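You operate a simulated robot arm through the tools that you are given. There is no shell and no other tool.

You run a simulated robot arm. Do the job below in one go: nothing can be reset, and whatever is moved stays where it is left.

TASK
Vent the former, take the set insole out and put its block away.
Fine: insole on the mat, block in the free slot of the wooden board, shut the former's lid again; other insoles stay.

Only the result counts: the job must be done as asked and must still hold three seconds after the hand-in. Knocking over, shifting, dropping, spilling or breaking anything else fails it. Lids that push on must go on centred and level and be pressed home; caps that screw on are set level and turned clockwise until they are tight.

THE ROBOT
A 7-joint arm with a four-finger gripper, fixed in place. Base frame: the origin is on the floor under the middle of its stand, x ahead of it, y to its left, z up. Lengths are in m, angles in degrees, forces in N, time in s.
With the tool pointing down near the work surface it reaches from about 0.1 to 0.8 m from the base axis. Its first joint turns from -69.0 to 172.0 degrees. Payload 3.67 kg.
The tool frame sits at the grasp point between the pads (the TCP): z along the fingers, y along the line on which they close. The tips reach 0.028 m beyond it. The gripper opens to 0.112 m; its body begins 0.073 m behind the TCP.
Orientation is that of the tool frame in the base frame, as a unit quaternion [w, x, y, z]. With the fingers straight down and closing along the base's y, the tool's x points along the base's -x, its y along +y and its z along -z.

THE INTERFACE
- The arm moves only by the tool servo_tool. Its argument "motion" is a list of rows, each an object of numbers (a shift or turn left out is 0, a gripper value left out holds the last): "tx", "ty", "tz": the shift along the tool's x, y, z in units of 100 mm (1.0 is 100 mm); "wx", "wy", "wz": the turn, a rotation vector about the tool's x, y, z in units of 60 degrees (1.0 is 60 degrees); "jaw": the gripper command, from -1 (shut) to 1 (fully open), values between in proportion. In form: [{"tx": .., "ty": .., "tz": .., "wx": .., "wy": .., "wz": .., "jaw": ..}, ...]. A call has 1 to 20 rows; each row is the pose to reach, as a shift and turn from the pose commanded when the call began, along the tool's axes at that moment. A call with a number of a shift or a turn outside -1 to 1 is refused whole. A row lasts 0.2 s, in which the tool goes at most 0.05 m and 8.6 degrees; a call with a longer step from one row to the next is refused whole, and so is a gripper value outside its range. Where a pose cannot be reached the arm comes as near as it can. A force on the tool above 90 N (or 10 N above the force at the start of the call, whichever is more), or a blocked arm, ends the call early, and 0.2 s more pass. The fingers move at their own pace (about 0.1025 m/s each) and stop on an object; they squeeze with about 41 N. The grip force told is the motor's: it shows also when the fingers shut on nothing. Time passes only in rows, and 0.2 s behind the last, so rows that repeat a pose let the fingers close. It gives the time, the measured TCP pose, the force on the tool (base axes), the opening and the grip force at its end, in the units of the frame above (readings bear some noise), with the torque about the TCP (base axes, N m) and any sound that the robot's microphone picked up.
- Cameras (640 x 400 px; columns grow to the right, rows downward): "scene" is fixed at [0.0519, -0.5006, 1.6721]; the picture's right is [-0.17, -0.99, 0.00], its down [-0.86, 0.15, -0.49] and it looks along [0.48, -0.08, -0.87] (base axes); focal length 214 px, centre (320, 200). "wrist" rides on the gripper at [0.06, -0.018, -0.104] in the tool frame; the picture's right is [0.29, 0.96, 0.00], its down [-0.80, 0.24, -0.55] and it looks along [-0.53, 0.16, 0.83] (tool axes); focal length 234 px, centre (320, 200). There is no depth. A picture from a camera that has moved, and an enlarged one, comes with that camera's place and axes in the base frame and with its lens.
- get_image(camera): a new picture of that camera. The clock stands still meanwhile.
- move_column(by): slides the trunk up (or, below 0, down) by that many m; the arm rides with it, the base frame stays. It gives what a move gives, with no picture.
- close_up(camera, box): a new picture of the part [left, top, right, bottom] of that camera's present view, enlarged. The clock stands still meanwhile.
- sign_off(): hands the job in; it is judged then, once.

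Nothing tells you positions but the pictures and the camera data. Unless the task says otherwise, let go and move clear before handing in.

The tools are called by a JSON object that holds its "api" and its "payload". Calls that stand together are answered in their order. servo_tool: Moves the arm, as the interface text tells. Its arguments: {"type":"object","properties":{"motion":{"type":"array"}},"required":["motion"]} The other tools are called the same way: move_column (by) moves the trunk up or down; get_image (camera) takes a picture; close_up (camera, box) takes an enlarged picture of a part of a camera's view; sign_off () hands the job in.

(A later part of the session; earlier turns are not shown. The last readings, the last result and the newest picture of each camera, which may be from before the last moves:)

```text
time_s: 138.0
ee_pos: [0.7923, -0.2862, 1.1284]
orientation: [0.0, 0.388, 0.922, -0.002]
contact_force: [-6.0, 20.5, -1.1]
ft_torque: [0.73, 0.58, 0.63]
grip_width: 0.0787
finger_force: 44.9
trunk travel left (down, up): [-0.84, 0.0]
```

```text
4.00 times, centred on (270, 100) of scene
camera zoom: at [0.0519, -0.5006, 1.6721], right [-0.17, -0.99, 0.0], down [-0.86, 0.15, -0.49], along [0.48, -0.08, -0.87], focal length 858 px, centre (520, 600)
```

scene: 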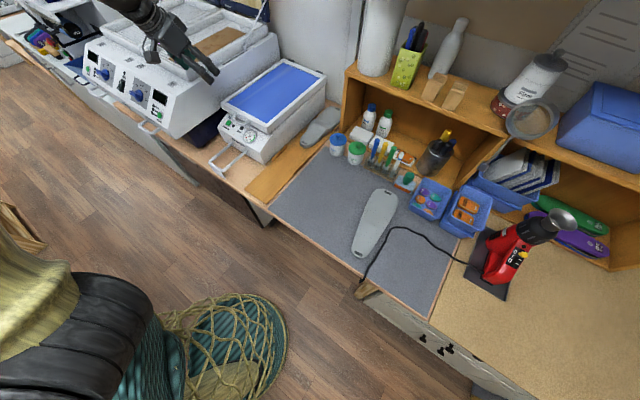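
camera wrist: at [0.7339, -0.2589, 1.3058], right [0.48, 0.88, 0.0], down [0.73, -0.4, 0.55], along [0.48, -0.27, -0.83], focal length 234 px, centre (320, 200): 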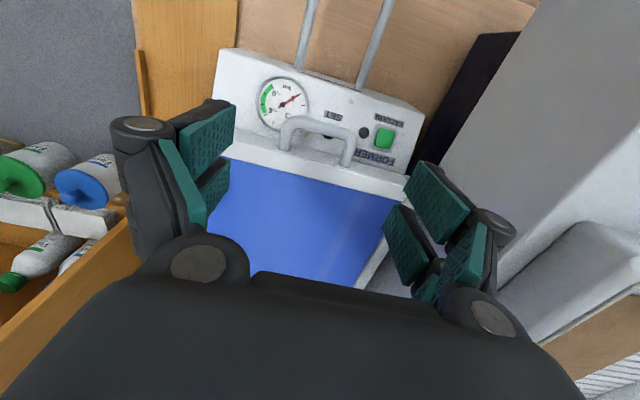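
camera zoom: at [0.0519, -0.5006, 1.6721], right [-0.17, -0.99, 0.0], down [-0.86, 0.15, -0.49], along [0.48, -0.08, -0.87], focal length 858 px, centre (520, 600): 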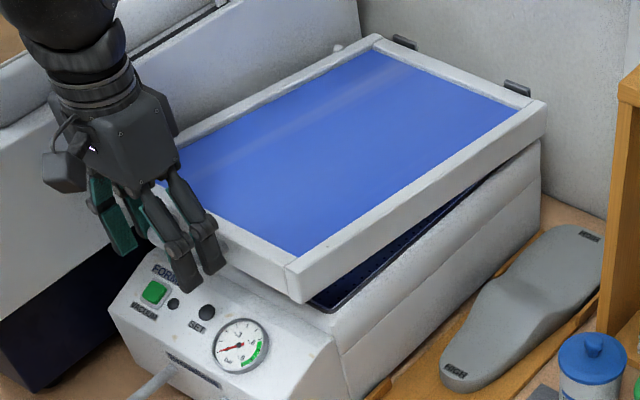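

The lid lifts fine; there's ~19 N pushing back toward the robot, meaning my arc moves inward a bit too soon. I'll correct by easing back 3 mm and continue with an adjusted arc.

{"api": "servo_tool", "payload": {"motion": [{"tx": 0.03, "tz": 0.0}, {"tx": 0.03, "tz": 0.0}]}}

```text
time_s: 138.6
ee_pos: [0.7921, -0.2861, 1.1269]
orientation: [0.001, 0.388, 0.922, -0.001]
contact_force: [8.0, 9.8, 0.3]
ft_torque: [-0.85, -0.04, 1.42]
grip_width: 0.0782
finger_force: 44.9
trunk travel left (down, up): [-0.84, 0.0]
```

Balanced now; the hinge axis is evidently at the lid's top level. I'll continue with the refined arc to about 18°.

{"api": "servo_tool", "payload": {"motion": [{"tx": -0.005, "tz": -0.076}, {"tx": -0.012, "tz": -0.152}, {"tx": -0.02, "tz": -0.228}, {"tx": -0.029, "tz": -0.303}, {"tx": -0.039, "tz": -0.379}, {"tx": -0.051, "tz": -0.454}, {"tx": -0.064, "tz": -0.529}, {"tx": -0.078, "tz": -0.603}, {"tx": -0.094, "tz": -0.677}, {"tx": -0.111, "tz": -0.751}, {"tx": -0.129, "tz": -0.825}, {"tx": -0.149, "tz": -0.898}, {"tx": -0.149, "tz": -0.898}]}}

{"api": "close_up", "payload": {"camera": "scene", "box": [160, 20, 352, 140]}}

```text
time_s: 141.4
ee_pos: [0.8026, -0.2968, 1.2168]
orientation: [0.0, 0.388, 0.922, -0.002]
contact_force: [12.2, 6.4, -4.3]
ft_torque: [0.6, 0.5, 0.49]
grip_width: 0.0788
finger_force: 44.8
trunk travel left (down, up): [-0.84, 0.0]
```

```text
3.33 times, centred on (256, 80) of scene
camera zoom: at [0.0519, -0.5006, 1.6721], right [-0.17, -0.99, 0.0], down [-0.86, 0.15, -0.49], along [0.48, -0.08, -0.87], focal length 715 px, centre (533, 600)
```

zoom: 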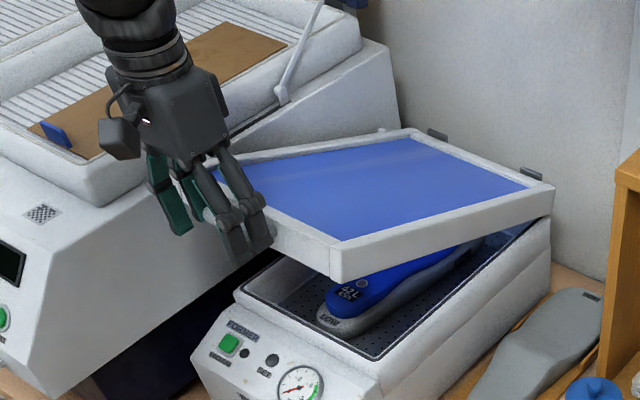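

Forces stay small. Continuing to 30°.

{"api": "servo_tool", "payload": {"motion": [{"tx": -0.023, "tz": -0.073}, {"tx": -0.047, "tz": -0.146}, {"tx": -0.072, "tz": -0.218}, {"tx": -0.097, "tz": -0.29}, {"tx": -0.124, "tz": -0.362}, {"tx": -0.152, "tz": -0.433}, {"tx": -0.181, "tz": -0.503}, {"tx": -0.21, "tz": -0.573}, {"tx": -0.241, "tz": -0.643}, {"tx": -0.273, "tz": -0.712}, {"tx": -0.306, "tz": -0.78}, {"tx": -0.34, "tz": -0.848}, {"tx": -0.34, "tz": -0.848}]}}

{"api": "close_up", "payload": {"camera": "scene", "box": [160, 10, 352, 130]}}

```text
time_s: 144.2
ee_pos: [0.8267, -0.3201, 1.2999]
orientation: [-0.001, 0.388, 0.922, -0.002]
contact_force: [9.6, 5.4, -5.0]
ft_torque: [0.7, 0.9, 0.38]
grip_width: 0.0785
finger_force: 45.0
trunk travel left (down, up): [-0.84, 0.0]
```

```text
3.33 times, centred on (256, 70) of scene
camera zoom: at [0.0519, -0.5006, 1.6721], right [-0.17, -0.99, 0.0], down [-0.86, 0.15, -0.49], along [0.48, -0.08, -0.87], focal length 715 px, centre (533, 633)
```

zoom: 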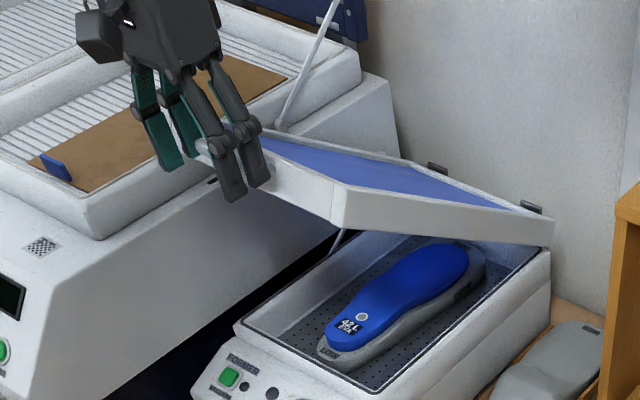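

{"api": "servo_tool", "payload": {"motion": [{"tx": -0.036, "tz": -0.067}, {"tx": -0.072, "tz": -0.134}, {"tx": -0.11, "tz": -0.199}, {"tx": -0.149, "tz": -0.265}, {"tx": -0.19, "tz": -0.329}, {"tx": -0.231, "tz": -0.393}, {"tx": -0.273, "tz": -0.456}, {"tx": -0.317, "tz": -0.519}, {"tx": -0.361, "tz": -0.58}, {"tx": -0.407, "tz": -0.641}, {"tx": -0.454, "tz": -0.701}, {"tx": -0.501, "tz": -0.76}, {"tx": -0.501, "tz": -0.76}]}}

{"api": "close_up", "payload": {"camera": "scene", "box": [160, 0, 352, 120]}}

```text
time_s: 147.0
ee_pos: [0.8622, -0.3559, 1.3761]
orientation: [0.0, 0.388, 0.922, -0.001]
contact_force: [8.2, 4.8, -4.0]
ft_torque: [0.96, 0.37, 0.5]
grip_width: 0.0784
finger_force: 44.7
trunk travel left (down, up): [-0.84, 0.0]
```

```text
3.33 times, centred on (256, 60) of scene
camera zoom: at [0.0519, -0.5006, 1.6721], right [-0.17, -0.99, 0.0], down [-0.86, 0.15, -0.49], along [0.48, -0.08, -0.87], focal length 715 px, centre (533, 667)
```

zoom: 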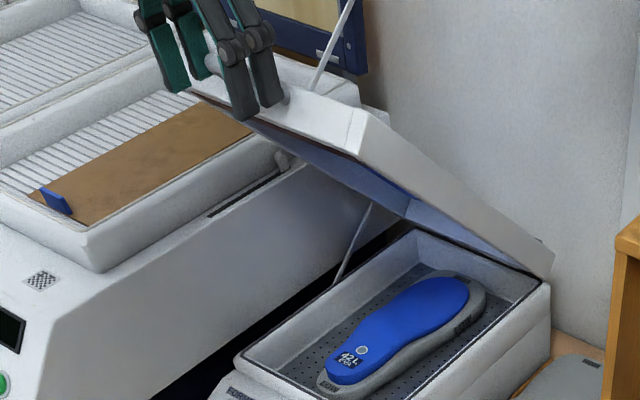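

{"api": "servo_tool", "payload": {"motion": [{"tx": -0.049, "tz": -0.058}, {"tx": -0.099, "tz": -0.116}, {"tx": -0.149, "tz": -0.172}, {"tx": -0.201, "tz": -0.228}, {"tx": -0.254, "tz": -0.283}, {"tx": -0.307, "tz": -0.337}, {"tx": -0.362, "tz": -0.39}, {"tx": -0.417, "tz": -0.442}, {"tx": -0.474, "tz": -0.493}, {"tx": -0.531, "tz": -0.542}, {"tx": -0.589, "tz": -0.591}, {"tx": -0.648, "tz": -0.639}, {"tx": -0.648, "tz": -0.639}]}}

{"api": "close_up", "payload": {"camera": "scene", "box": [160, 0, 352, 120]}}

{"api": "get_image", "payload": {"camera": "wrist"}}

```text
time_s: 149.8
ee_pos: [0.9072, -0.401, 1.4403]
orientation: [-0.001, 0.388, 0.922, -0.002]
contact_force: [14.6, 11.1, -5.4]
ft_torque: [0.87, 0.36, 0.85]
grip_width: 0.0782
finger_force: 45.2
trunk travel left (down, up): [-0.84, 0.0]
```

```text
3.33 times, centred on (256, 60) of scene
camera zoom: at [0.0519, -0.5006, 1.6721], right [-0.17, -0.99, 0.0], down [-0.86, 0.15, -0.49], along [0.48, -0.08, -0.87], focal length 715 px, centre (533, 667)
```

zoom: 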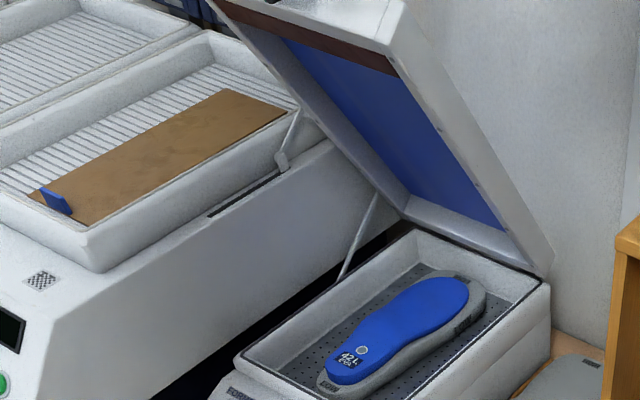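

```text
taken
camera wrist: at [0.854, -0.3724, 1.5438], right [0.48, 0.88, 0.0], down [0.73, -0.4, 0.55], along [0.48, -0.27, -0.83], focal length 234 px, centre (320, 200)
```

wrist: 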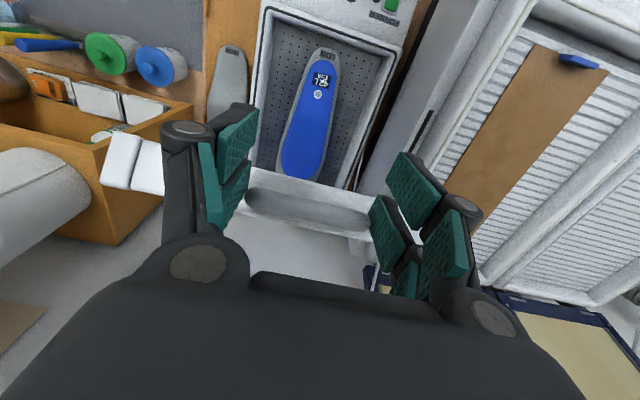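

The lid is at about 54° with small forces. To keep within reach I'll now tilt the tool gradually while continuing the arc (the handle pivots between the pads).

{"api": "servo_tool", "payload": {"motion": [{"tx": -0.056, "tz": -0.041, "wy": -0.033}, {"tx": -0.112, "tz": -0.082, "wy": -0.067}, {"tx": -0.17, "tz": -0.121, "wy": -0.1}, {"tx": -0.227, "tz": -0.159, "wy": -0.133}, {"tx": -0.287, "tz": -0.195, "wy": -0.167}, {"tx": -0.346, "tz": -0.231, "wy": -0.2}, {"tx": -0.408, "tz": -0.265, "wy": -0.233}, {"tx": -0.469, "tz": -0.298, "wy": -0.267}, {"tx": -0.532, "tz": -0.33, "wy": -0.3}, {"tx": -0.595, "tz": -0.362, "wy": -0.333}, {"tx": -0.595, "tz": -0.362, "wy": -0.333}]}}

{"api": "close_up", "payload": {"camera": "scene", "box": [200, 0, 360, 100]}}

{"api": "get_image", "payload": {"camera": "wrist"}}

```text
time_s: 152.2
ee_pos: [0.947, -0.4463, 1.4762]
orientation: [0.16, 0.382, 0.908, -0.068]
contact_force: [0.2, -0.4, 0.3]
ft_torque: [-0.04, 0.0, 0.0]
grip_width: 0.0281
finger_force: 0.0
trunk travel left (down, up): [-0.84, 0.0]
```

```text
4.00 times, centred on (280, 50) of scene
camera zoom: at [0.0519, -0.5006, 1.6721], right [-0.17, -0.99, 0.0], down [-0.86, 0.15, -0.49], along [0.48, -0.08, -0.87], focal length 858 px, centre (480, 800)
```

zoom: 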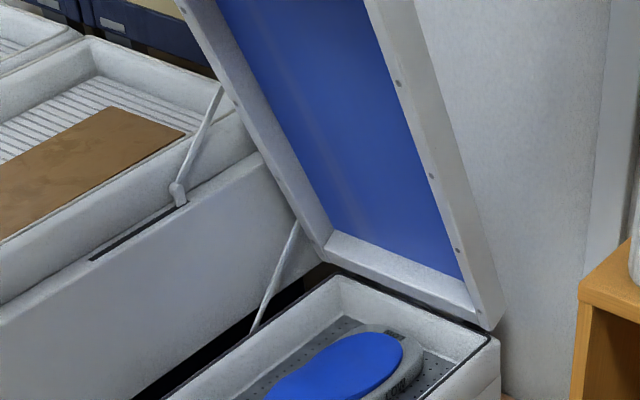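

```text
taken
camera wrist: at [0.8705, -0.3933, 1.5544], right [0.49, 0.86, -0.1], down [0.56, -0.23, 0.79], along [0.66, -0.45, -0.6], focal length 234 px, centre (320, 200)
```

wrist: 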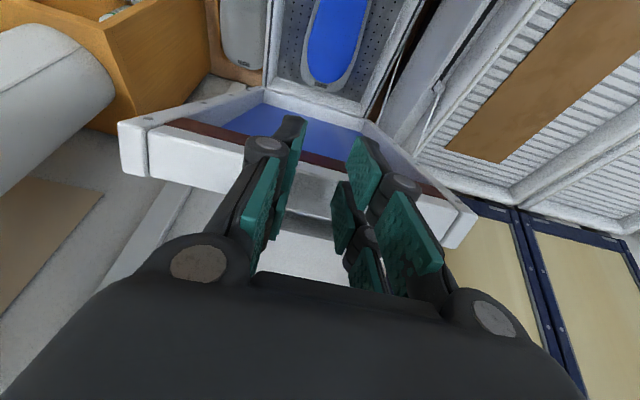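

The pads slipped off the handle near the end; I need to see at once whether the lid stays.

{"api": "servo_tool", "payload": {"motion": [{"tz": 0}]}}

{"api": "close_up", "payload": {"camera": "scene", "box": [200, 0, 360, 100]}}

{"api": "close_up", "payload": {"camera": "wrist", "box": [110, 60, 480, 290]}}

```text
time_s: 152.6
ee_pos: [0.9476, -0.4444, 1.4768]
orientation: [0.16, 0.381, 0.908, -0.068]
contact_force: [0.9, -0.2, 1.2]
ft_torque: [-0.02, 0.0, 0.0]
grip_width: 0.0279
finger_force: 0.1
trunk travel left (down, up): [-0.84, 0.0]
```

```text
4.00 times, centred on (280, 50) of scene
camera zoom: at [0.0519, -0.5006, 1.6721], right [-0.17, -0.99, 0.0], down [-0.86, 0.15, -0.49], along [0.48, -0.08, -0.87], focal length 858 px, centre (480, 800)
```

zoom: 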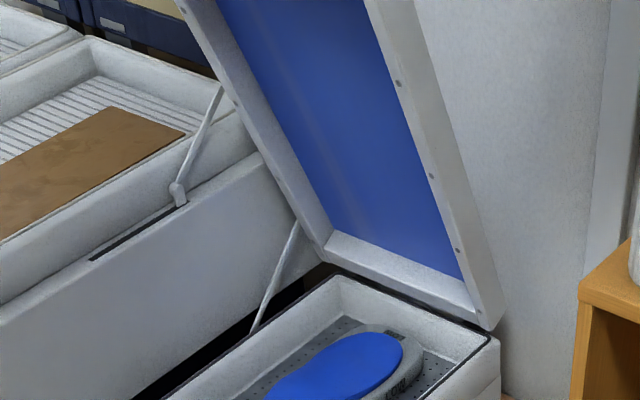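

```text
1.73 times, centred on (295, 175) of wrist
camera zoom: at [0.8705, -0.3939, 1.5542], right [0.5, 0.86, -0.1], down [0.56, -0.23, 0.79], along [0.66, -0.45, -0.6], focal length 405 px, centre (363, 243)
```

zoom: 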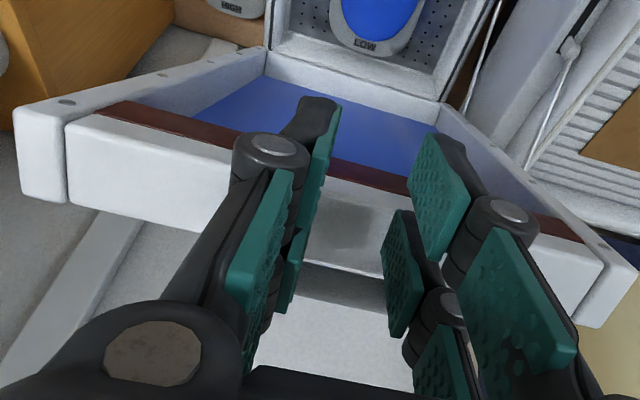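

The lid is standing still at about 64° on its own. I'll zoom in to see where the handle is relative to the fingers before moving.

{"api": "close_up", "payload": {"camera": "wrist", "box": [230, 120, 390, 240]}}

{"api": "servo_tool", "payload": {"motion": [{"tz": 0}, {"tz": 0}, {"tz": 0}, {"tz": 0}, {"tz": 0}, {"tz": 0}]}}

{"api": "close_up", "payload": {"camera": "scene", "box": [200, 0, 360, 100]}}

```text
3.33 times, centred on (310, 180) of wrist
camera zoom: at [0.8705, -0.3939, 1.5542], right [0.5, 0.86, -0.1], down [0.56, -0.23, 0.79], along [0.66, -0.45, -0.6], focal length 781 px, centre (353, 267)
```

zoom: 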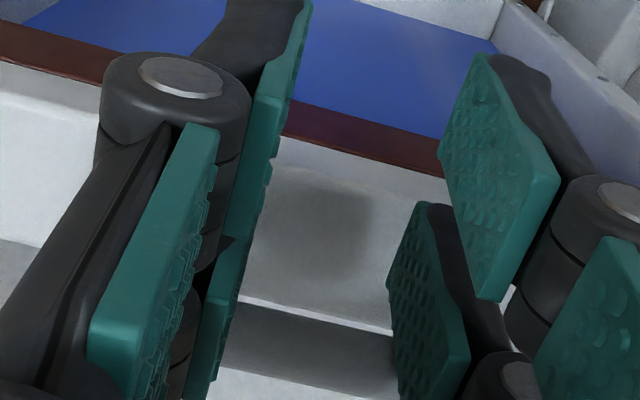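

```text
time_s: 154.0
ee_pos: [0.9465, -0.4466, 1.4772]
orientation: [0.159, 0.382, 0.908, -0.069]
contact_force: [-0.5, 1.6, -0.1]
ft_torque: [0.0, 0.03, -0.01]
grip_width: 0.0282
finger_force: 0.1
trunk travel left (down, up): [-0.84, 0.0]
```

```text
4.00 times, centred on (280, 50) of scene
camera zoom: at [0.0519, -0.5006, 1.6721], right [-0.17, -0.99, 0.0], down [-0.86, 0.15, -0.49], along [0.48, -0.08, -0.87], focal length 858 px, centre (480, 800)
```

zoom: 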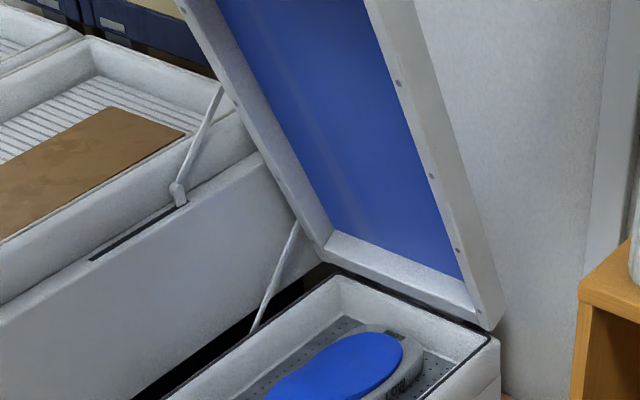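

The lid holds by itself. The handle bar is just beyond the fingertips, so I'll withdraw straight back along the tool axis and check the lid stays.

{"api": "servo_tool", "payload": {"motion": [{"tz": -0.1}, {"tz": -0.2}, {"tz": -0.3}, {"tz": -0.4}, {"tz": -0.4}]}}

{"api": "close_up", "payload": {"camera": "scene", "box": [200, 0, 360, 100]}}

{"api": "get_image", "payload": {"camera": "wrist"}}

```text
time_s: 155.2
ee_pos: [0.9365, -0.436, 1.5149]
orientation: [0.16, 0.382, 0.908, -0.068]
contact_force: [-0.1, 0.4, 0.7]
ft_torque: [-0.01, 0.0, -0.01]
grip_width: 0.0281
finger_force: 0.1
trunk travel left (down, up): [-0.84, 0.0]
```

```text
4.00 times, centred on (280, 50) of scene
camera zoom: at [0.0519, -0.5006, 1.6721], right [-0.17, -0.99, 0.0], down [-0.86, 0.15, -0.49], along [0.48, -0.08, -0.87], focal length 858 px, centre (480, 800)
```

zoom: 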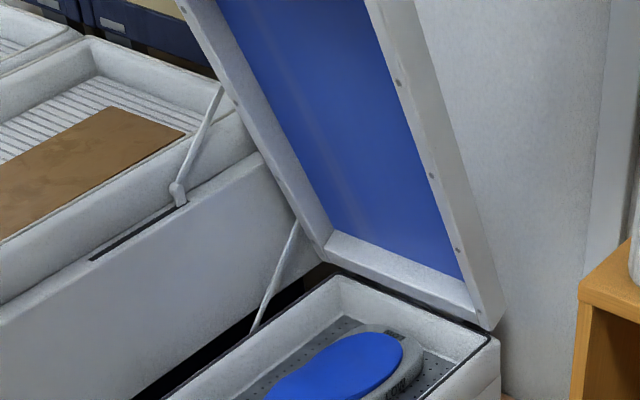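

```text
taken
camera wrist: at [0.861, -0.3837, 1.5917], right [0.5, 0.86, -0.1], down [0.56, -0.23, 0.79], along [0.66, -0.45, -0.6], focal length 234 px, centre (320, 200)
```

wrist: 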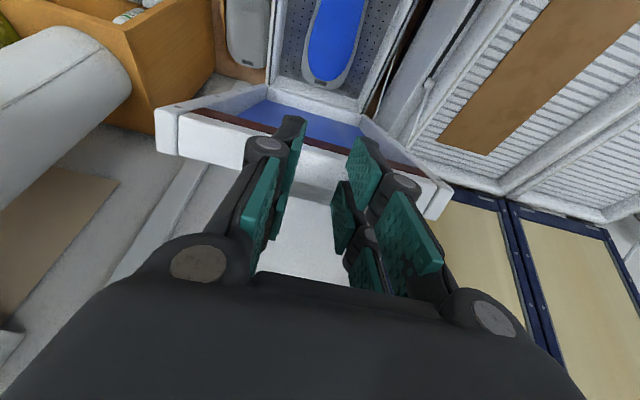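

The lid stands open. Now I'll back off to a tool-down pose in front of the lid to view the insole and block.

{"api": "servo_tool", "payload": {"motion": [{"tx": 0.15}, {"tx": 0.3}, {"tx": 0.45}, {"tx": 0.6, "tz": 0.05}, {"tx": 0.8, "tz": 0.1}, {"tx": 1.0, "tz": 0.15}, {"tx": 1.0, "tz": 0.15}]}}

{"api": "servo_tool", "payload": {"motion": [{"tx": 0.15, "tz": 0.03, "wy": 0.05}, {"tx": 0.3, "tz": 0.06, "wy": 0.1}, {"tx": 0.45, "tz": 0.1, "wy": 0.15}, {"tx": 0.6, "tz": 0.13, "wy": 0.2}, {"tx": 0.75, "tz": 0.16, "wy": 0.25}, {"tx": 0.9, "tz": 0.2, "wy": 0.3}, {"tx": 1.0, "tz": 0.25, "wy": 0.333}, {"tx": 1.0, "tz": 0.25, "wy": 0.333}]}}

{"api": "get_image", "payload": {"camera": "wrist"}}

{"api": "get_image", "payload": {"camera": "scene"}}

```text
time_s: 156.8
ee_pos: [0.873, -0.3733, 1.4662]
orientation: [0.16, 0.382, 0.908, -0.068]
contact_force: [1.1, -1.3, 0.0]
ft_torque: [-0.01, -0.01, 0.02]
grip_width: 0.0282
finger_force: 0.1
trunk travel left (down, up): [-0.84, 0.0]
```

```text
time_s: 158.6
ee_pos: [0.8146, -0.3125, 1.4083]
orientation: [0.0, 0.387, 0.922, -0.001]
contact_force: [-0.6, -0.2, -0.2]
ft_torque: [0.02, 0.01, 0.0]
grip_width: 0.0279
finger_force: 0.2
trunk travel left (down, up): [-0.84, 0.0]
```

```text
taken
camera wrist: at [0.7606, -0.283, 1.5127], right [0.48, 0.88, 0.0], down [0.73, -0.4, 0.55], along [0.48, -0.27, -0.83], focal length 234 px, centre (320, 200)
```

wrist: 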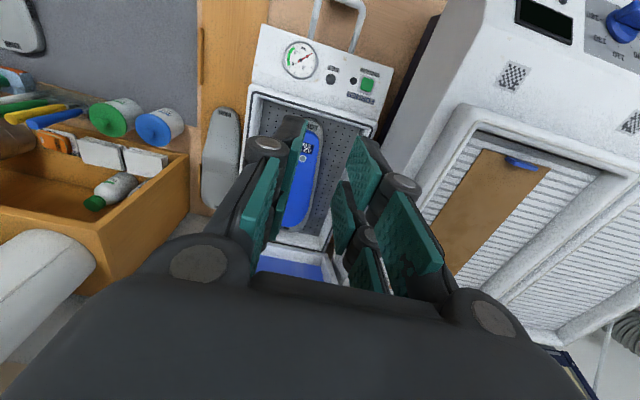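

```text
taken
```

scene: 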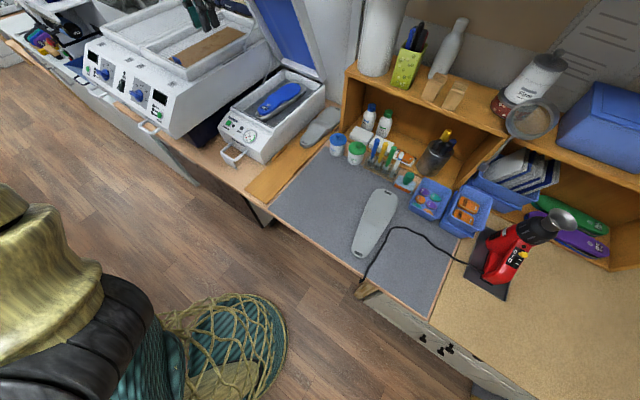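

{"api": "close_up", "payload": {"camera": "scene", "box": [196, 70, 340, 180]}}

{"api": "close_up", "payload": {"camera": "scene", "box": [236, 70, 316, 125]}}

{"api": "close_up", "payload": {"camera": "wrist", "box": [230, 70, 400, 270]}}

```text
3.64 times, centred on (268, 125) of scene
camera zoom: at [0.0519, -0.5006, 1.6721], right [-0.17, -0.99, 0.0], down [-0.86, 0.15, -0.49], along [0.48, -0.08, -0.87], focal length 780 px, centre (509, 473)
```

zoom: 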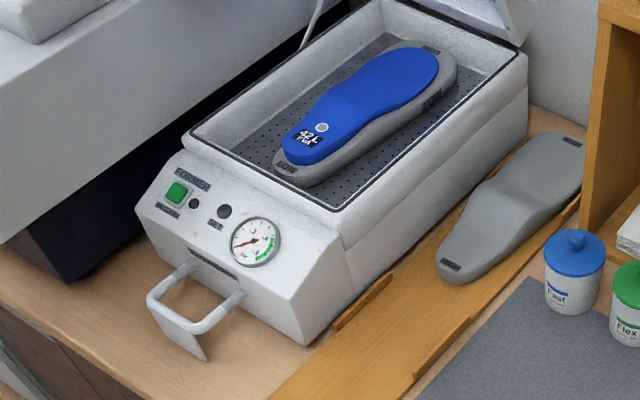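

```text
7.27 times, centred on (276, 98) of scene
camera zoom: at [0.0519, -0.5006, 1.6721], right [-0.17, -0.99, 0.0], down [-0.86, 0.15, -0.49], along [0.48, -0.08, -0.87], focal length 1560 px, centre (640, 946)
```

zoom: 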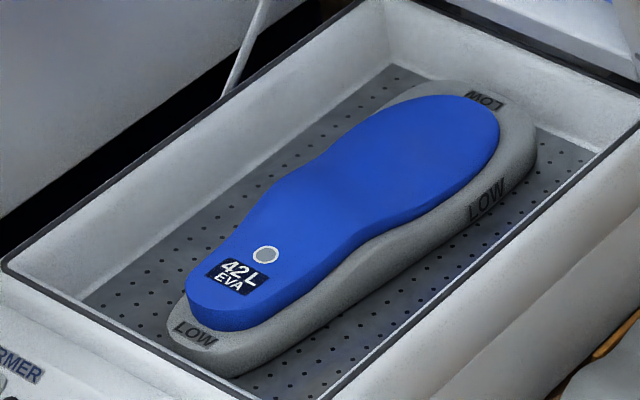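

```text
2.00 times, centred on (315, 170) of wrist
camera zoom: at [0.7606, -0.283, 1.5127], right [0.48, 0.88, 0.0], down [0.73, -0.4, 0.55], along [0.48, -0.27, -0.83], focal length 468 px, centre (330, 260)
```

zoom: 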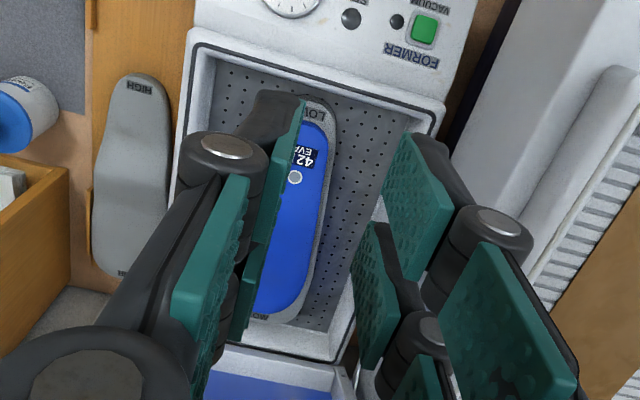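

The U-bar has slid in with the lid (they are coupled), and the insole "42 L EVA" lies on the "LOW" block, heel toward me. I'll open the gripper and descend in front, then slide in low under the lid for a closer look.

{"api": "servo_tool", "payload": {"motion": [{"tz": 0.13, "jaw": 1}, {"tz": 0.26}, {"tz": 0.39}, {"tz": 0.52}, {"tz": 0.65}, {"tz": 0.8}, {"tz": 1.0}, {"tz": 1.0}]}}

{"api": "servo_tool", "payload": {"motion": [{"tz": 0.13}, {"tz": 0.26}, {"tz": 0.39}, {"tz": 0.52}, {"tz": 0.65}, {"tz": 0.8}, {"tz": 0.9}, {"tz": 0.9}]}}

{"api": "get_image", "payload": {"camera": "wrist"}}

{"api": "get_image", "payload": {"camera": "scene"}}

```text
time_s: 160.4
ee_pos: [0.8134, -0.3116, 1.3081]
orientation: [0.001, 0.388, 0.922, -0.001]
contact_force: [-0.6, 0.6, 0.4]
ft_torque: [0.01, 0.01, 0.01]
grip_width: 0.1121
finger_force: 0.0
trunk travel left (down, up): [-0.84, 0.0]
```

```text
time_s: 162.2
ee_pos: [0.8154, -0.3107, 1.2179]
orientation: [0.001, 0.388, 0.922, -0.001]
contact_force: [0.1, -0.8, 0.0]
ft_torque: [-0.02, 0.01, 0.01]
grip_width: 0.1118
finger_force: 0.0
trunk travel left (down, up): [-0.84, 0.0]
```

```text
taken
camera wrist: at [0.7604, -0.2819, 1.3224], right [0.48, 0.88, 0.0], down [0.73, -0.4, 0.55], along [0.48, -0.27, -0.83], focal length 234 px, centre (320, 200)
```

wrist: 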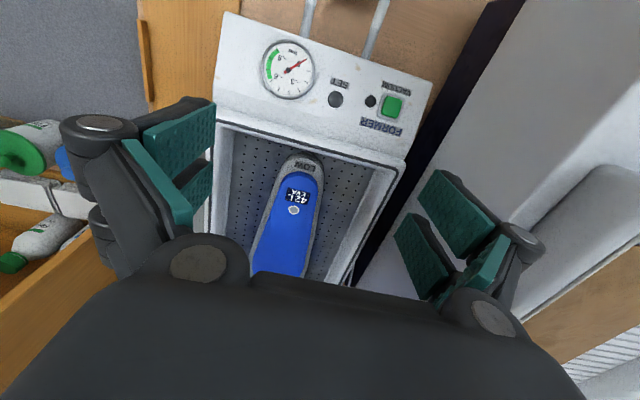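

```text
taken
```

scene: 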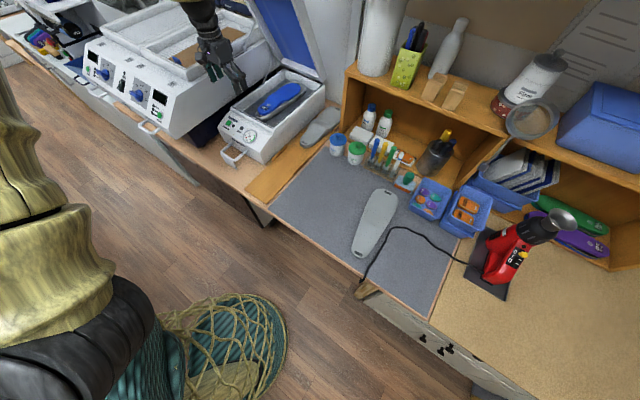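

{"api": "close_up", "payload": {"camera": "wrist", "box": [210, 130, 400, 280]}}

{"api": "close_up", "payload": {"camera": "scene", "box": [232, 66, 320, 126]}}

```text
2.67 times, centred on (305, 205) of wrist
camera zoom: at [0.7604, -0.2819, 1.3224], right [0.48, 0.88, 0.0], down [0.73, -0.4, 0.55], along [0.48, -0.27, -0.83], focal length 624 px, centre (360, 187)
```

zoom: 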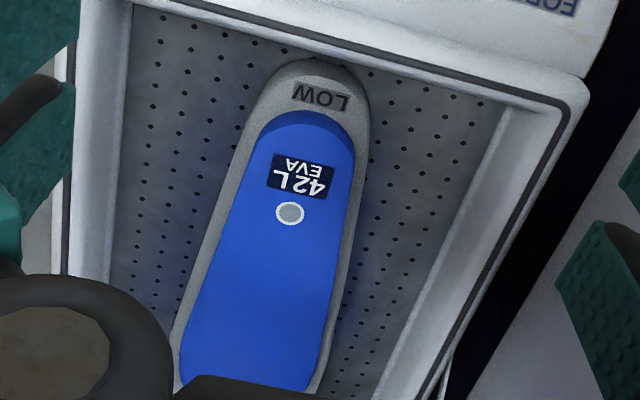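

```text
6.67 times, centred on (276, 96) of scene
camera zoom: at [0.0519, -0.5006, 1.6721], right [-0.17, -0.99, 0.0], down [-0.86, 0.15, -0.49], along [0.48, -0.08, -0.87], focal length 1430 px, centre (613, 893)
```

zoom: 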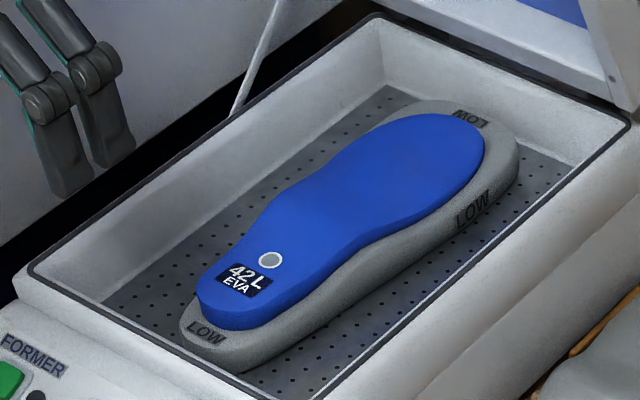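

The insole's axis is nearly parallel to the tool's x, with its heel tip 8.6 cm ahead. I'll descend in front to just above rim level, then slide forward over the heel below the lid edge.

{"api": "servo_tool", "payload": {"motion": [{"tz": 0.13}, {"tz": 0.26}, {"tz": 0.39}, {"tz": 0.52}, {"tz": 0.65}, {"tz": 0.8}, {"tz": 0.95}, {"tz": 0.95}]}}

{"api": "servo_tool", "payload": {"motion": [{"tx": -0.13, "tz": 0.03}, {"tx": -0.26, "tz": 0.06}, {"tx": -0.39, "tz": 0.1}, {"tx": -0.52, "tz": 0.13, "ty": 0.02}, {"tx": -0.65, "tz": 0.16, "ty": 0.04}, {"tx": -0.8, "tz": 0.2, "ty": 0.06}, {"tx": -0.9, "tz": 0.2, "ty": 0.06}, {"tx": -0.9, "tz": 0.2, "ty": 0.06}]}}

{"api": "get_image", "payload": {"camera": "wrist"}}

{"api": "close_up", "payload": {"camera": "scene", "box": [180, 0, 340, 120]}}

```text
time_s: 164.0
ee_pos: [0.8148, -0.3114, 1.124]
orientation: [0.001, 0.388, 0.921, -0.001]
contact_force: [-0.2, 0.7, 0.2]
ft_torque: [0.01, -0.03, -0.03]
grip_width: 0.1118
finger_force: 0.0
trunk travel left (down, up): [-0.84, 0.0]
```

```text
time_s: 165.8
ee_pos: [0.881, -0.3713, 1.1038]
orientation: [0.0, 0.387, 0.922, -0.001]
contact_force: [-0.2, -0.2, 1.0]
ft_torque: [-0.02, -0.02, 0.0]
grip_width: 0.112
finger_force: 0.1
trunk travel left (down, up): [-0.84, 0.0]
```

```text
taken
camera wrist: at [0.8278, -0.3428, 1.2079], right [0.48, 0.88, 0.0], down [0.73, -0.4, 0.55], along [0.48, -0.27, -0.83], focal length 234 px, centre (320, 200)
```

wrist: 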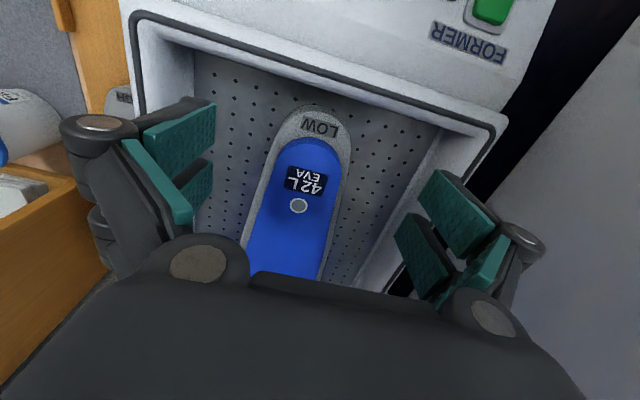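

```text
3.33 times, centred on (260, 60) of scene
camera zoom: at [0.0519, -0.5006, 1.6721], right [-0.17, -0.99, 0.0], down [-0.86, 0.15, -0.49], along [0.48, -0.08, -0.87], focal length 715 px, centre (520, 667)
```

zoom: 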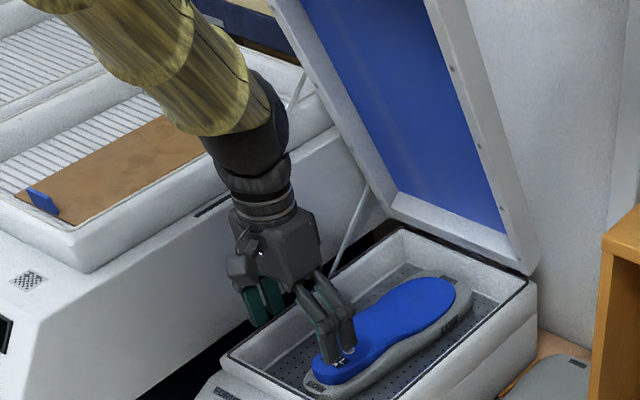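

Still aligned; the grasp spot is 7 cm further in. Sliding forward at this height.

{"api": "servo_tool", "payload": {"motion": [{"tx": -0.1}, {"tx": -0.2}, {"tx": -0.3, "ty": -0.01}, {"tx": -0.4, "ty": -0.02}, {"tx": -0.5, "ty": -0.03}, {"tx": -0.6, "ty": -0.03}, {"tx": -0.7, "ty": -0.03}, {"tx": -0.7, "ty": -0.03}]}}

{"api": "get_image", "payload": {"camera": "wrist"}}

{"api": "close_up", "payload": {"camera": "scene", "box": [180, 0, 340, 120]}}

```text
time_s: 167.6
ee_pos: [0.9293, -0.4229, 1.1044]
orientation: [-0.001, 0.387, 0.922, -0.002]
contact_force: [-0.8, 0.2, 0.6]
ft_torque: [-0.03, 0.01, -0.03]
grip_width: 0.1119
finger_force: 0.0
trunk travel left (down, up): [-0.84, 0.0]
```

```text
taken
camera wrist: at [0.8751, -0.3954, 1.2088], right [0.48, 0.88, 0.0], down [0.73, -0.4, 0.55], along [0.48, -0.27, -0.83], focal length 234 px, centre (320, 200)
```

wrist: 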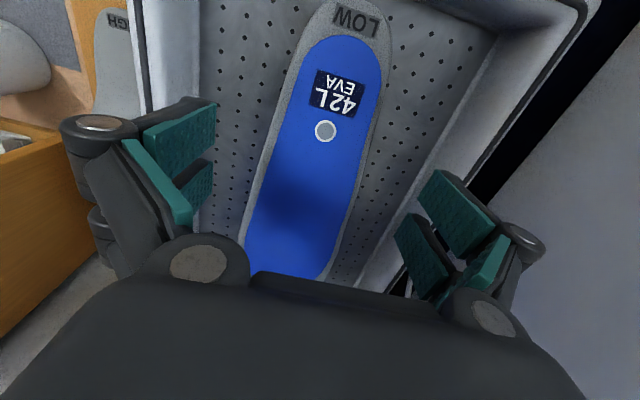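

```text
3.33 times, centred on (260, 60) of scene
camera zoom: at [0.0519, -0.5006, 1.6721], right [-0.17, -0.99, 0.0], down [-0.86, 0.15, -0.49], along [0.48, -0.08, -0.87], focal length 715 px, centre (520, 667)
```

zoom: 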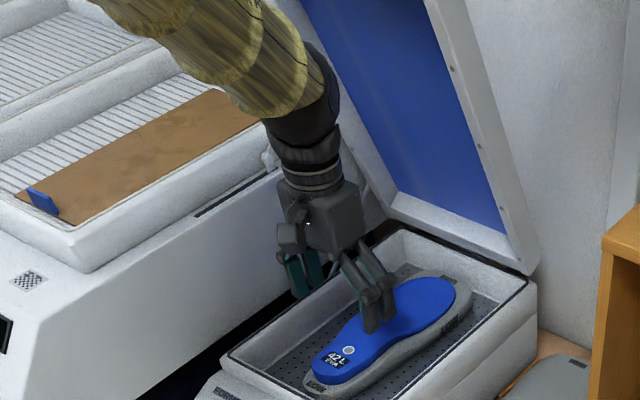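

{"api": "close_up", "payload": {"camera": "wrist", "box": [200, 80, 440, 230]}}

```text
2.67 times, centred on (320, 155) of wrist
camera zoom: at [0.8751, -0.3954, 1.2088], right [0.48, 0.88, 0.0], down [0.73, -0.4, 0.55], along [0.48, -0.27, -0.83], focal length 624 px, centre (320, 320)
```

zoom: 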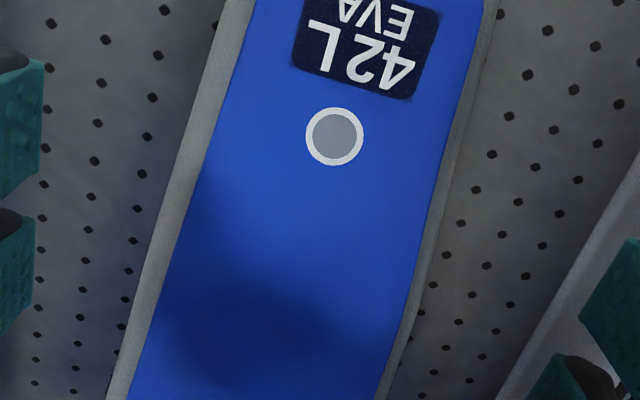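

The insole is centred between the fingers (about 7 cm wide here). I'll descend so the fingertips are just above the block's rim and close gently on the insole edges only.

{"api": "servo_tool", "payload": {"motion": [{"tz": 0.1}, {"tz": 0.2}, {"tz": 0.3}, {"tz": 0.4}, {"tz": 0.47}, {"tz": 0.47}]}}

{"api": "close_up", "payload": {"camera": "scene", "box": [232, 66, 312, 122]}}

{"api": "get_image", "payload": {"camera": "wrist"}}

```text
time_s: 169.0
ee_pos: [0.9293, -0.4245, 1.0568]
orientation: [0.001, 0.388, 0.922, -0.001]
contact_force: [0.6, -0.4, -0.4]
ft_torque: [-0.01, -0.03, 0.01]
grip_width: 0.112
finger_force: 0.1
trunk travel left (down, up): [-0.84, 0.0]
```

```text
7.14 times, centred on (272, 94) of scene
camera zoom: at [0.0519, -0.5006, 1.6721], right [-0.17, -0.99, 0.0], down [-0.86, 0.15, -0.49], along [0.48, -0.08, -0.87], focal length 1532 px, centre (663, 957)
```

zoom: 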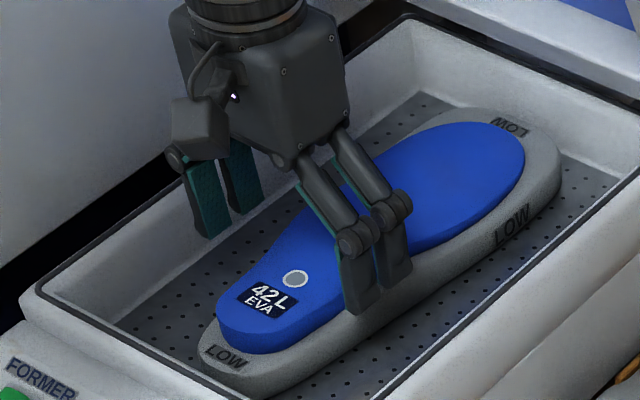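

```text
taken
camera wrist: at [0.8751, -0.3963, 1.1613], right [0.48, 0.88, 0.0], down [0.73, -0.4, 0.55], along [0.48, -0.27, -0.83], focal length 234 px, centre (320, 200)
```

wrist: 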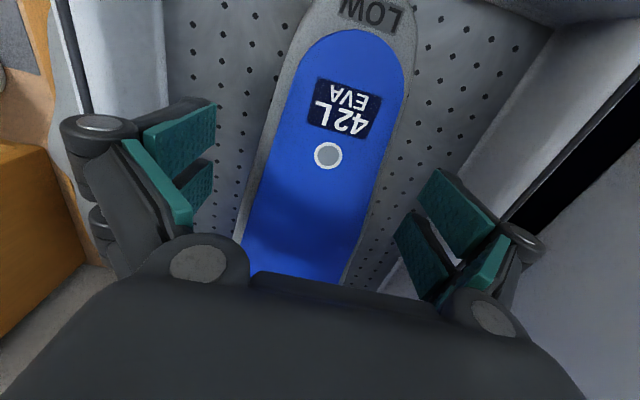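

{"api": "servo_tool", "payload": {"motion": [{"jaw": 0.6}, {"jaw": 0.45}, {"jaw": 0.45}]}}

{"api": "close_up", "payload": {"camera": "scene", "box": [252, 76, 300, 112]}}

{"api": "close_up", "payload": {"camera": "wrist", "box": [160, 100, 480, 300]}}

```text
time_s: 169.8
ee_pos: [0.9285, -0.4254, 1.0585]
orientation: [0.0, 0.387, 0.922, -0.001]
contact_force: [0.0, 0.0, -0.6]
ft_torque: [-0.04, -0.04, 0.0]
grip_width: 0.0813
finger_force: 0.0
trunk travel left (down, up): [-0.84, 0.0]
```

```text
11.11 times, centred on (276, 94) of scene
camera zoom: at [0.0519, -0.5006, 1.6721], right [-0.17, -0.99, 0.0], down [-0.86, 0.15, -0.49], along [0.48, -0.08, -0.87], focal length 2383 px, centre (809, 1378)
```

zoom: 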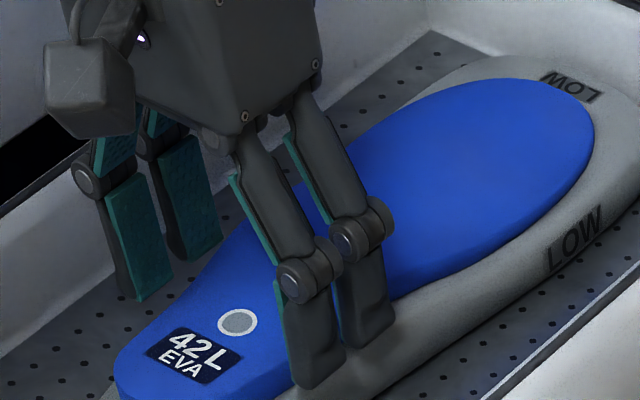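

```text
2.00 times, centred on (320, 200) of wrist
camera zoom: at [0.8752, -0.3964, 1.1612], right [0.48, 0.88, 0.0], down [0.73, -0.4, 0.55], along [0.48, -0.27, -0.83], focal length 468 px, centre (320, 200)
```

zoom: 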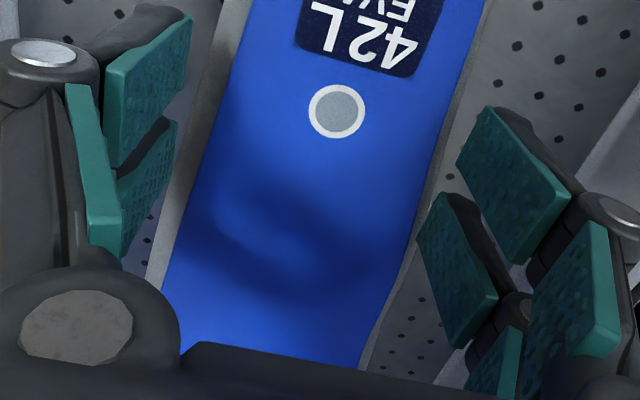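

The fingertips passed over the block's rim without contact, so closing further will take only the insole. Closing now.

{"api": "servo_tool", "payload": {"motion": [{"jaw": 0.25}, {"jaw": 0.1}, {"jaw": -0.1}, {"jaw": -0.1}, {"jaw": -0.1}]}}

{"api": "close_up", "payload": {"camera": "scene", "box": [252, 76, 300, 112]}}

{"api": "close_up", "payload": {"camera": "wrist", "box": [160, 100, 480, 300]}}

```text
time_s: 171.0
ee_pos: [0.929, -0.4253, 1.0572]
orientation: [0.0, 0.388, 0.922, -0.001]
contact_force: [4.8, 1.2, 7.1]
ft_torque: [-0.03, -0.31, 0.13]
grip_width: 0.0705
finger_force: 41.2
trunk travel left (down, up): [-0.84, 0.0]
```

```text
11.11 times, centred on (276, 94) of scene
camera zoom: at [0.0519, -0.5006, 1.6721], right [-0.17, -0.99, 0.0], down [-0.86, 0.15, -0.49], along [0.48, -0.08, -0.87], focal length 2383 px, centre (809, 1378)
```

zoom: 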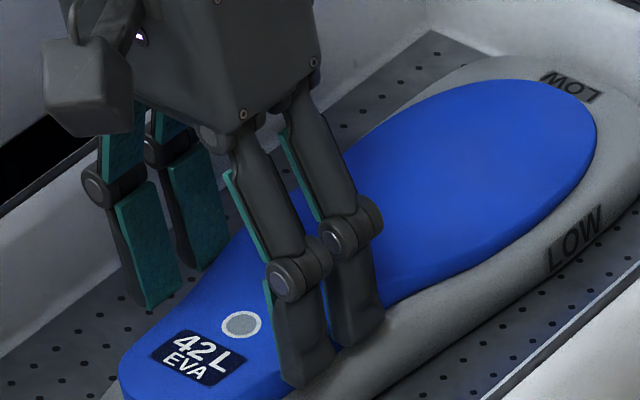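

```text
2.00 times, centred on (320, 200) of wrist
camera zoom: at [0.8752, -0.396, 1.162], right [0.48, 0.88, 0.0], down [0.73, -0.4, 0.56], along [0.49, -0.27, -0.83], focal length 468 px, centre (320, 200)
```

zoom: 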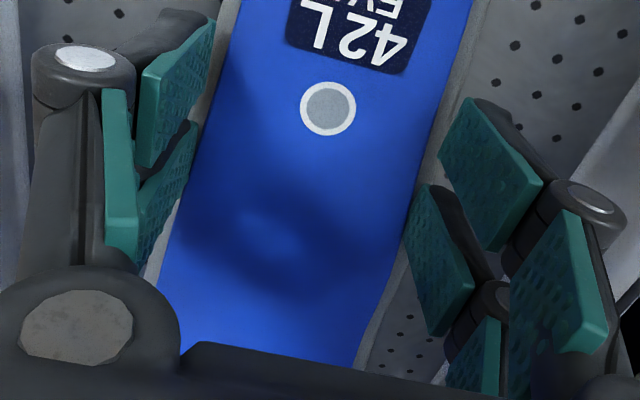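

Gripped at 7.05 cm – the insole width. I'll lift a little and check that only the insole comes up.

{"api": "servo_tool", "payload": {"motion": [{"tz": -0.05}, {"tz": -0.1}, {"tz": -0.16}, {"tz": -0.22}, {"tz": -0.22}]}}

{"api": "close_up", "payload": {"camera": "scene", "box": [232, 66, 312, 122]}}

{"api": "get_image", "payload": {"camera": "wrist"}}

```text
time_s: 172.2
ee_pos: [0.9285, -0.4231, 1.0788]
orientation: [-0.001, 0.387, 0.922, 0.0]
contact_force: [-0.5, -0.4, 1.4]
ft_torque: [0.0, 0.0, 0.04]
grip_width: 0.0704
finger_force: 41.4
trunk travel left (down, up): [-0.84, 0.0]
```

```text
7.14 times, centred on (272, 94) of scene
camera zoom: at [0.0519, -0.5006, 1.6721], right [-0.17, -0.99, 0.0], down [-0.86, 0.15, -0.49], along [0.48, -0.08, -0.87], focal length 1532 px, centre (663, 957)
```

zoom: 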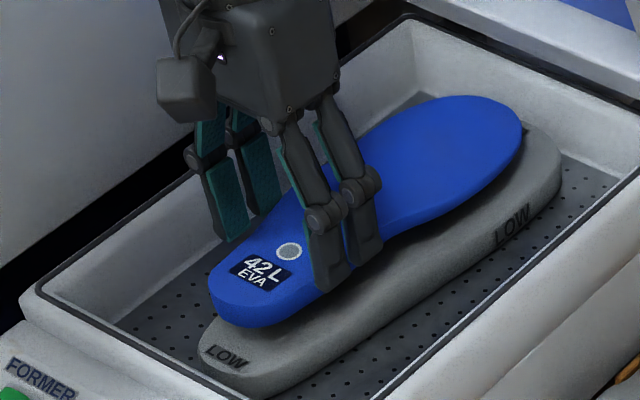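

```text
taken
camera wrist: at [0.8749, -0.3948, 1.1829], right [0.48, 0.88, 0.0], down [0.73, -0.4, 0.55], along [0.48, -0.27, -0.83], focal length 234 px, centre (320, 200)
```

wrist: 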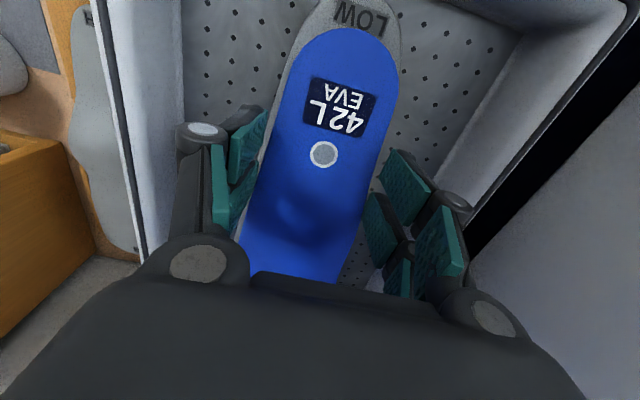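

Only the insole lifted; the block stayed. Raising a bit more, then backing out toward the robot from under the lid.

{"api": "servo_tool", "payload": {"motion": [{"tz": -0.08}, {"tz": -0.16}, {"tz": -0.25}, {"tx": 0.1, "tz": -0.28}, {"tx": 0.22, "tz": -0.31}, {"tx": 0.35, "tz": -0.34}, {"tx": 0.5, "tz": -0.38}, {"tx": 0.65, "tz": -0.42}, {"tx": 0.8, "tz": -0.46}, {"tx": 1.0, "tz": -0.5}, {"tx": 1.0, "tz": -0.5}]}}

{"api": "servo_tool", "payload": {"motion": [{"tx": 0.15, "tz": -0.1}, {"tx": 0.3, "tz": -0.2}, {"tx": 0.45, "tz": -0.3}, {"tx": 0.6, "tz": -0.4}, {"tx": 0.75, "tz": -0.5}, {"tx": 0.9, "tz": -0.6}, {"tx": 1.0, "tz": -0.7}, {"tx": 1.0, "tz": -0.7}]}}

{"api": "get_image", "payload": {"camera": "scene"}}

{"api": "get_image", "payload": {"camera": "wrist"}}

```text
time_s: 174.6
ee_pos: [0.8596, -0.354, 1.1287]
orientation: [0.0, 0.389, 0.921, 0.0]
contact_force: [-0.7, -0.3, -1.5]
ft_torque: [0.02, 0.03, 0.0]
grip_width: 0.0703
finger_force: 40.8
trunk travel left (down, up): [-0.84, 0.0]
```

```text
time_s: 176.4
ee_pos: [0.7897, -0.2814, 1.1986]
orientation: [0.0, 0.388, 0.922, -0.001]
contact_force: [-0.1, -0.3, -1.0]
ft_torque: [-0.01, 0.03, 0.03]
grip_width: 0.0704
finger_force: 40.8
trunk travel left (down, up): [-0.84, 0.0]
```

```text
taken
```

scene: 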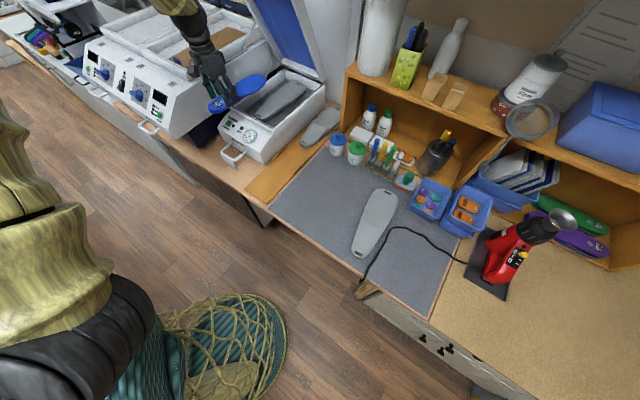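

```text
taken
camera wrist: at [0.7355, -0.2525, 1.3018], right [0.48, 0.88, 0.0], down [0.73, -0.4, 0.55], along [0.48, -0.27, -0.83], focal length 234 px, centre (320, 200)
```

wrist: 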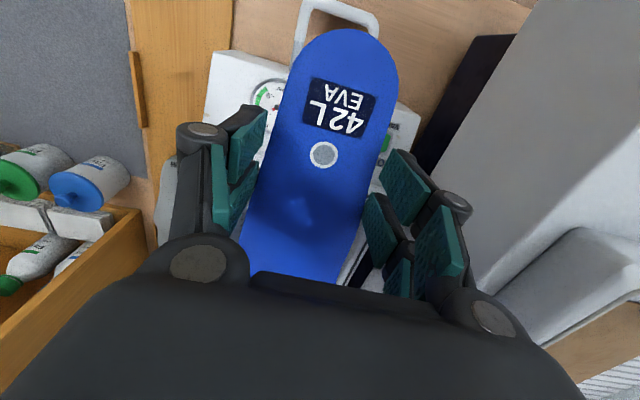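

The insole is out and held securely; the lid is still up. Now I'll carry it to the right, over the board, toward the free left part of the mat.

{"api": "servo_tool", "payload": {"motion": [{"ty": -0.12}, {"ty": -0.26}, {"ty": -0.42}, {"ty": -0.58}, {"ty": -0.74}, {"ty": -0.88, "tx": 0.08}, {"ty": -0.88, "tx": 0.08}]}}

{"api": "servo_tool", "payload": {"motion": [{"ty": -0.14}, {"ty": -0.28}, {"ty": -0.42}, {"ty": -0.58}, {"ty": -0.74}, {"ty": -0.88, "tx": 0.1}, {"ty": -0.88, "tx": 0.1}]}}

{"api": "get_image", "payload": {"camera": "scene"}}

```text
time_s: 178.0
ee_pos: [0.7214, -0.337, 1.197]
orientation: [-0.001, 0.387, 0.922, -0.001]
contact_force: [0.5, -0.6, -0.9]
ft_torque: [0.02, 0.06, -0.01]
grip_width: 0.07
finger_force: 41.4
trunk travel left (down, up): [-0.84, 0.0]
```

```text
time_s: 179.6
ee_pos: [0.6509, -0.3906, 1.1994]
orientation: [0.0, 0.387, 0.922, -0.001]
contact_force: [0.1, -1.1, -1.0]
ft_torque: [0.01, 0.04, -0.03]
grip_width: 0.0704
finger_force: 41.0
trunk travel left (down, up): [-0.84, 0.0]
```

```text
taken
```

scene: 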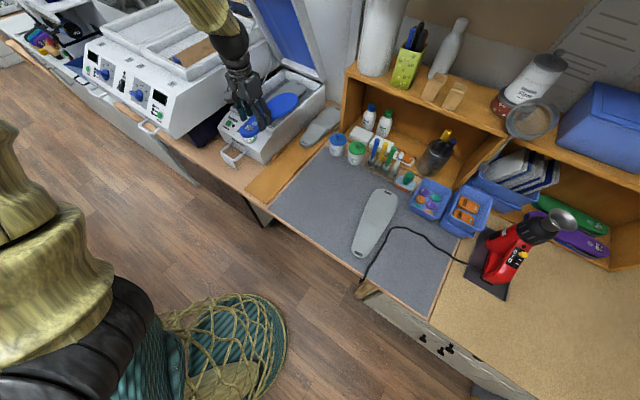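

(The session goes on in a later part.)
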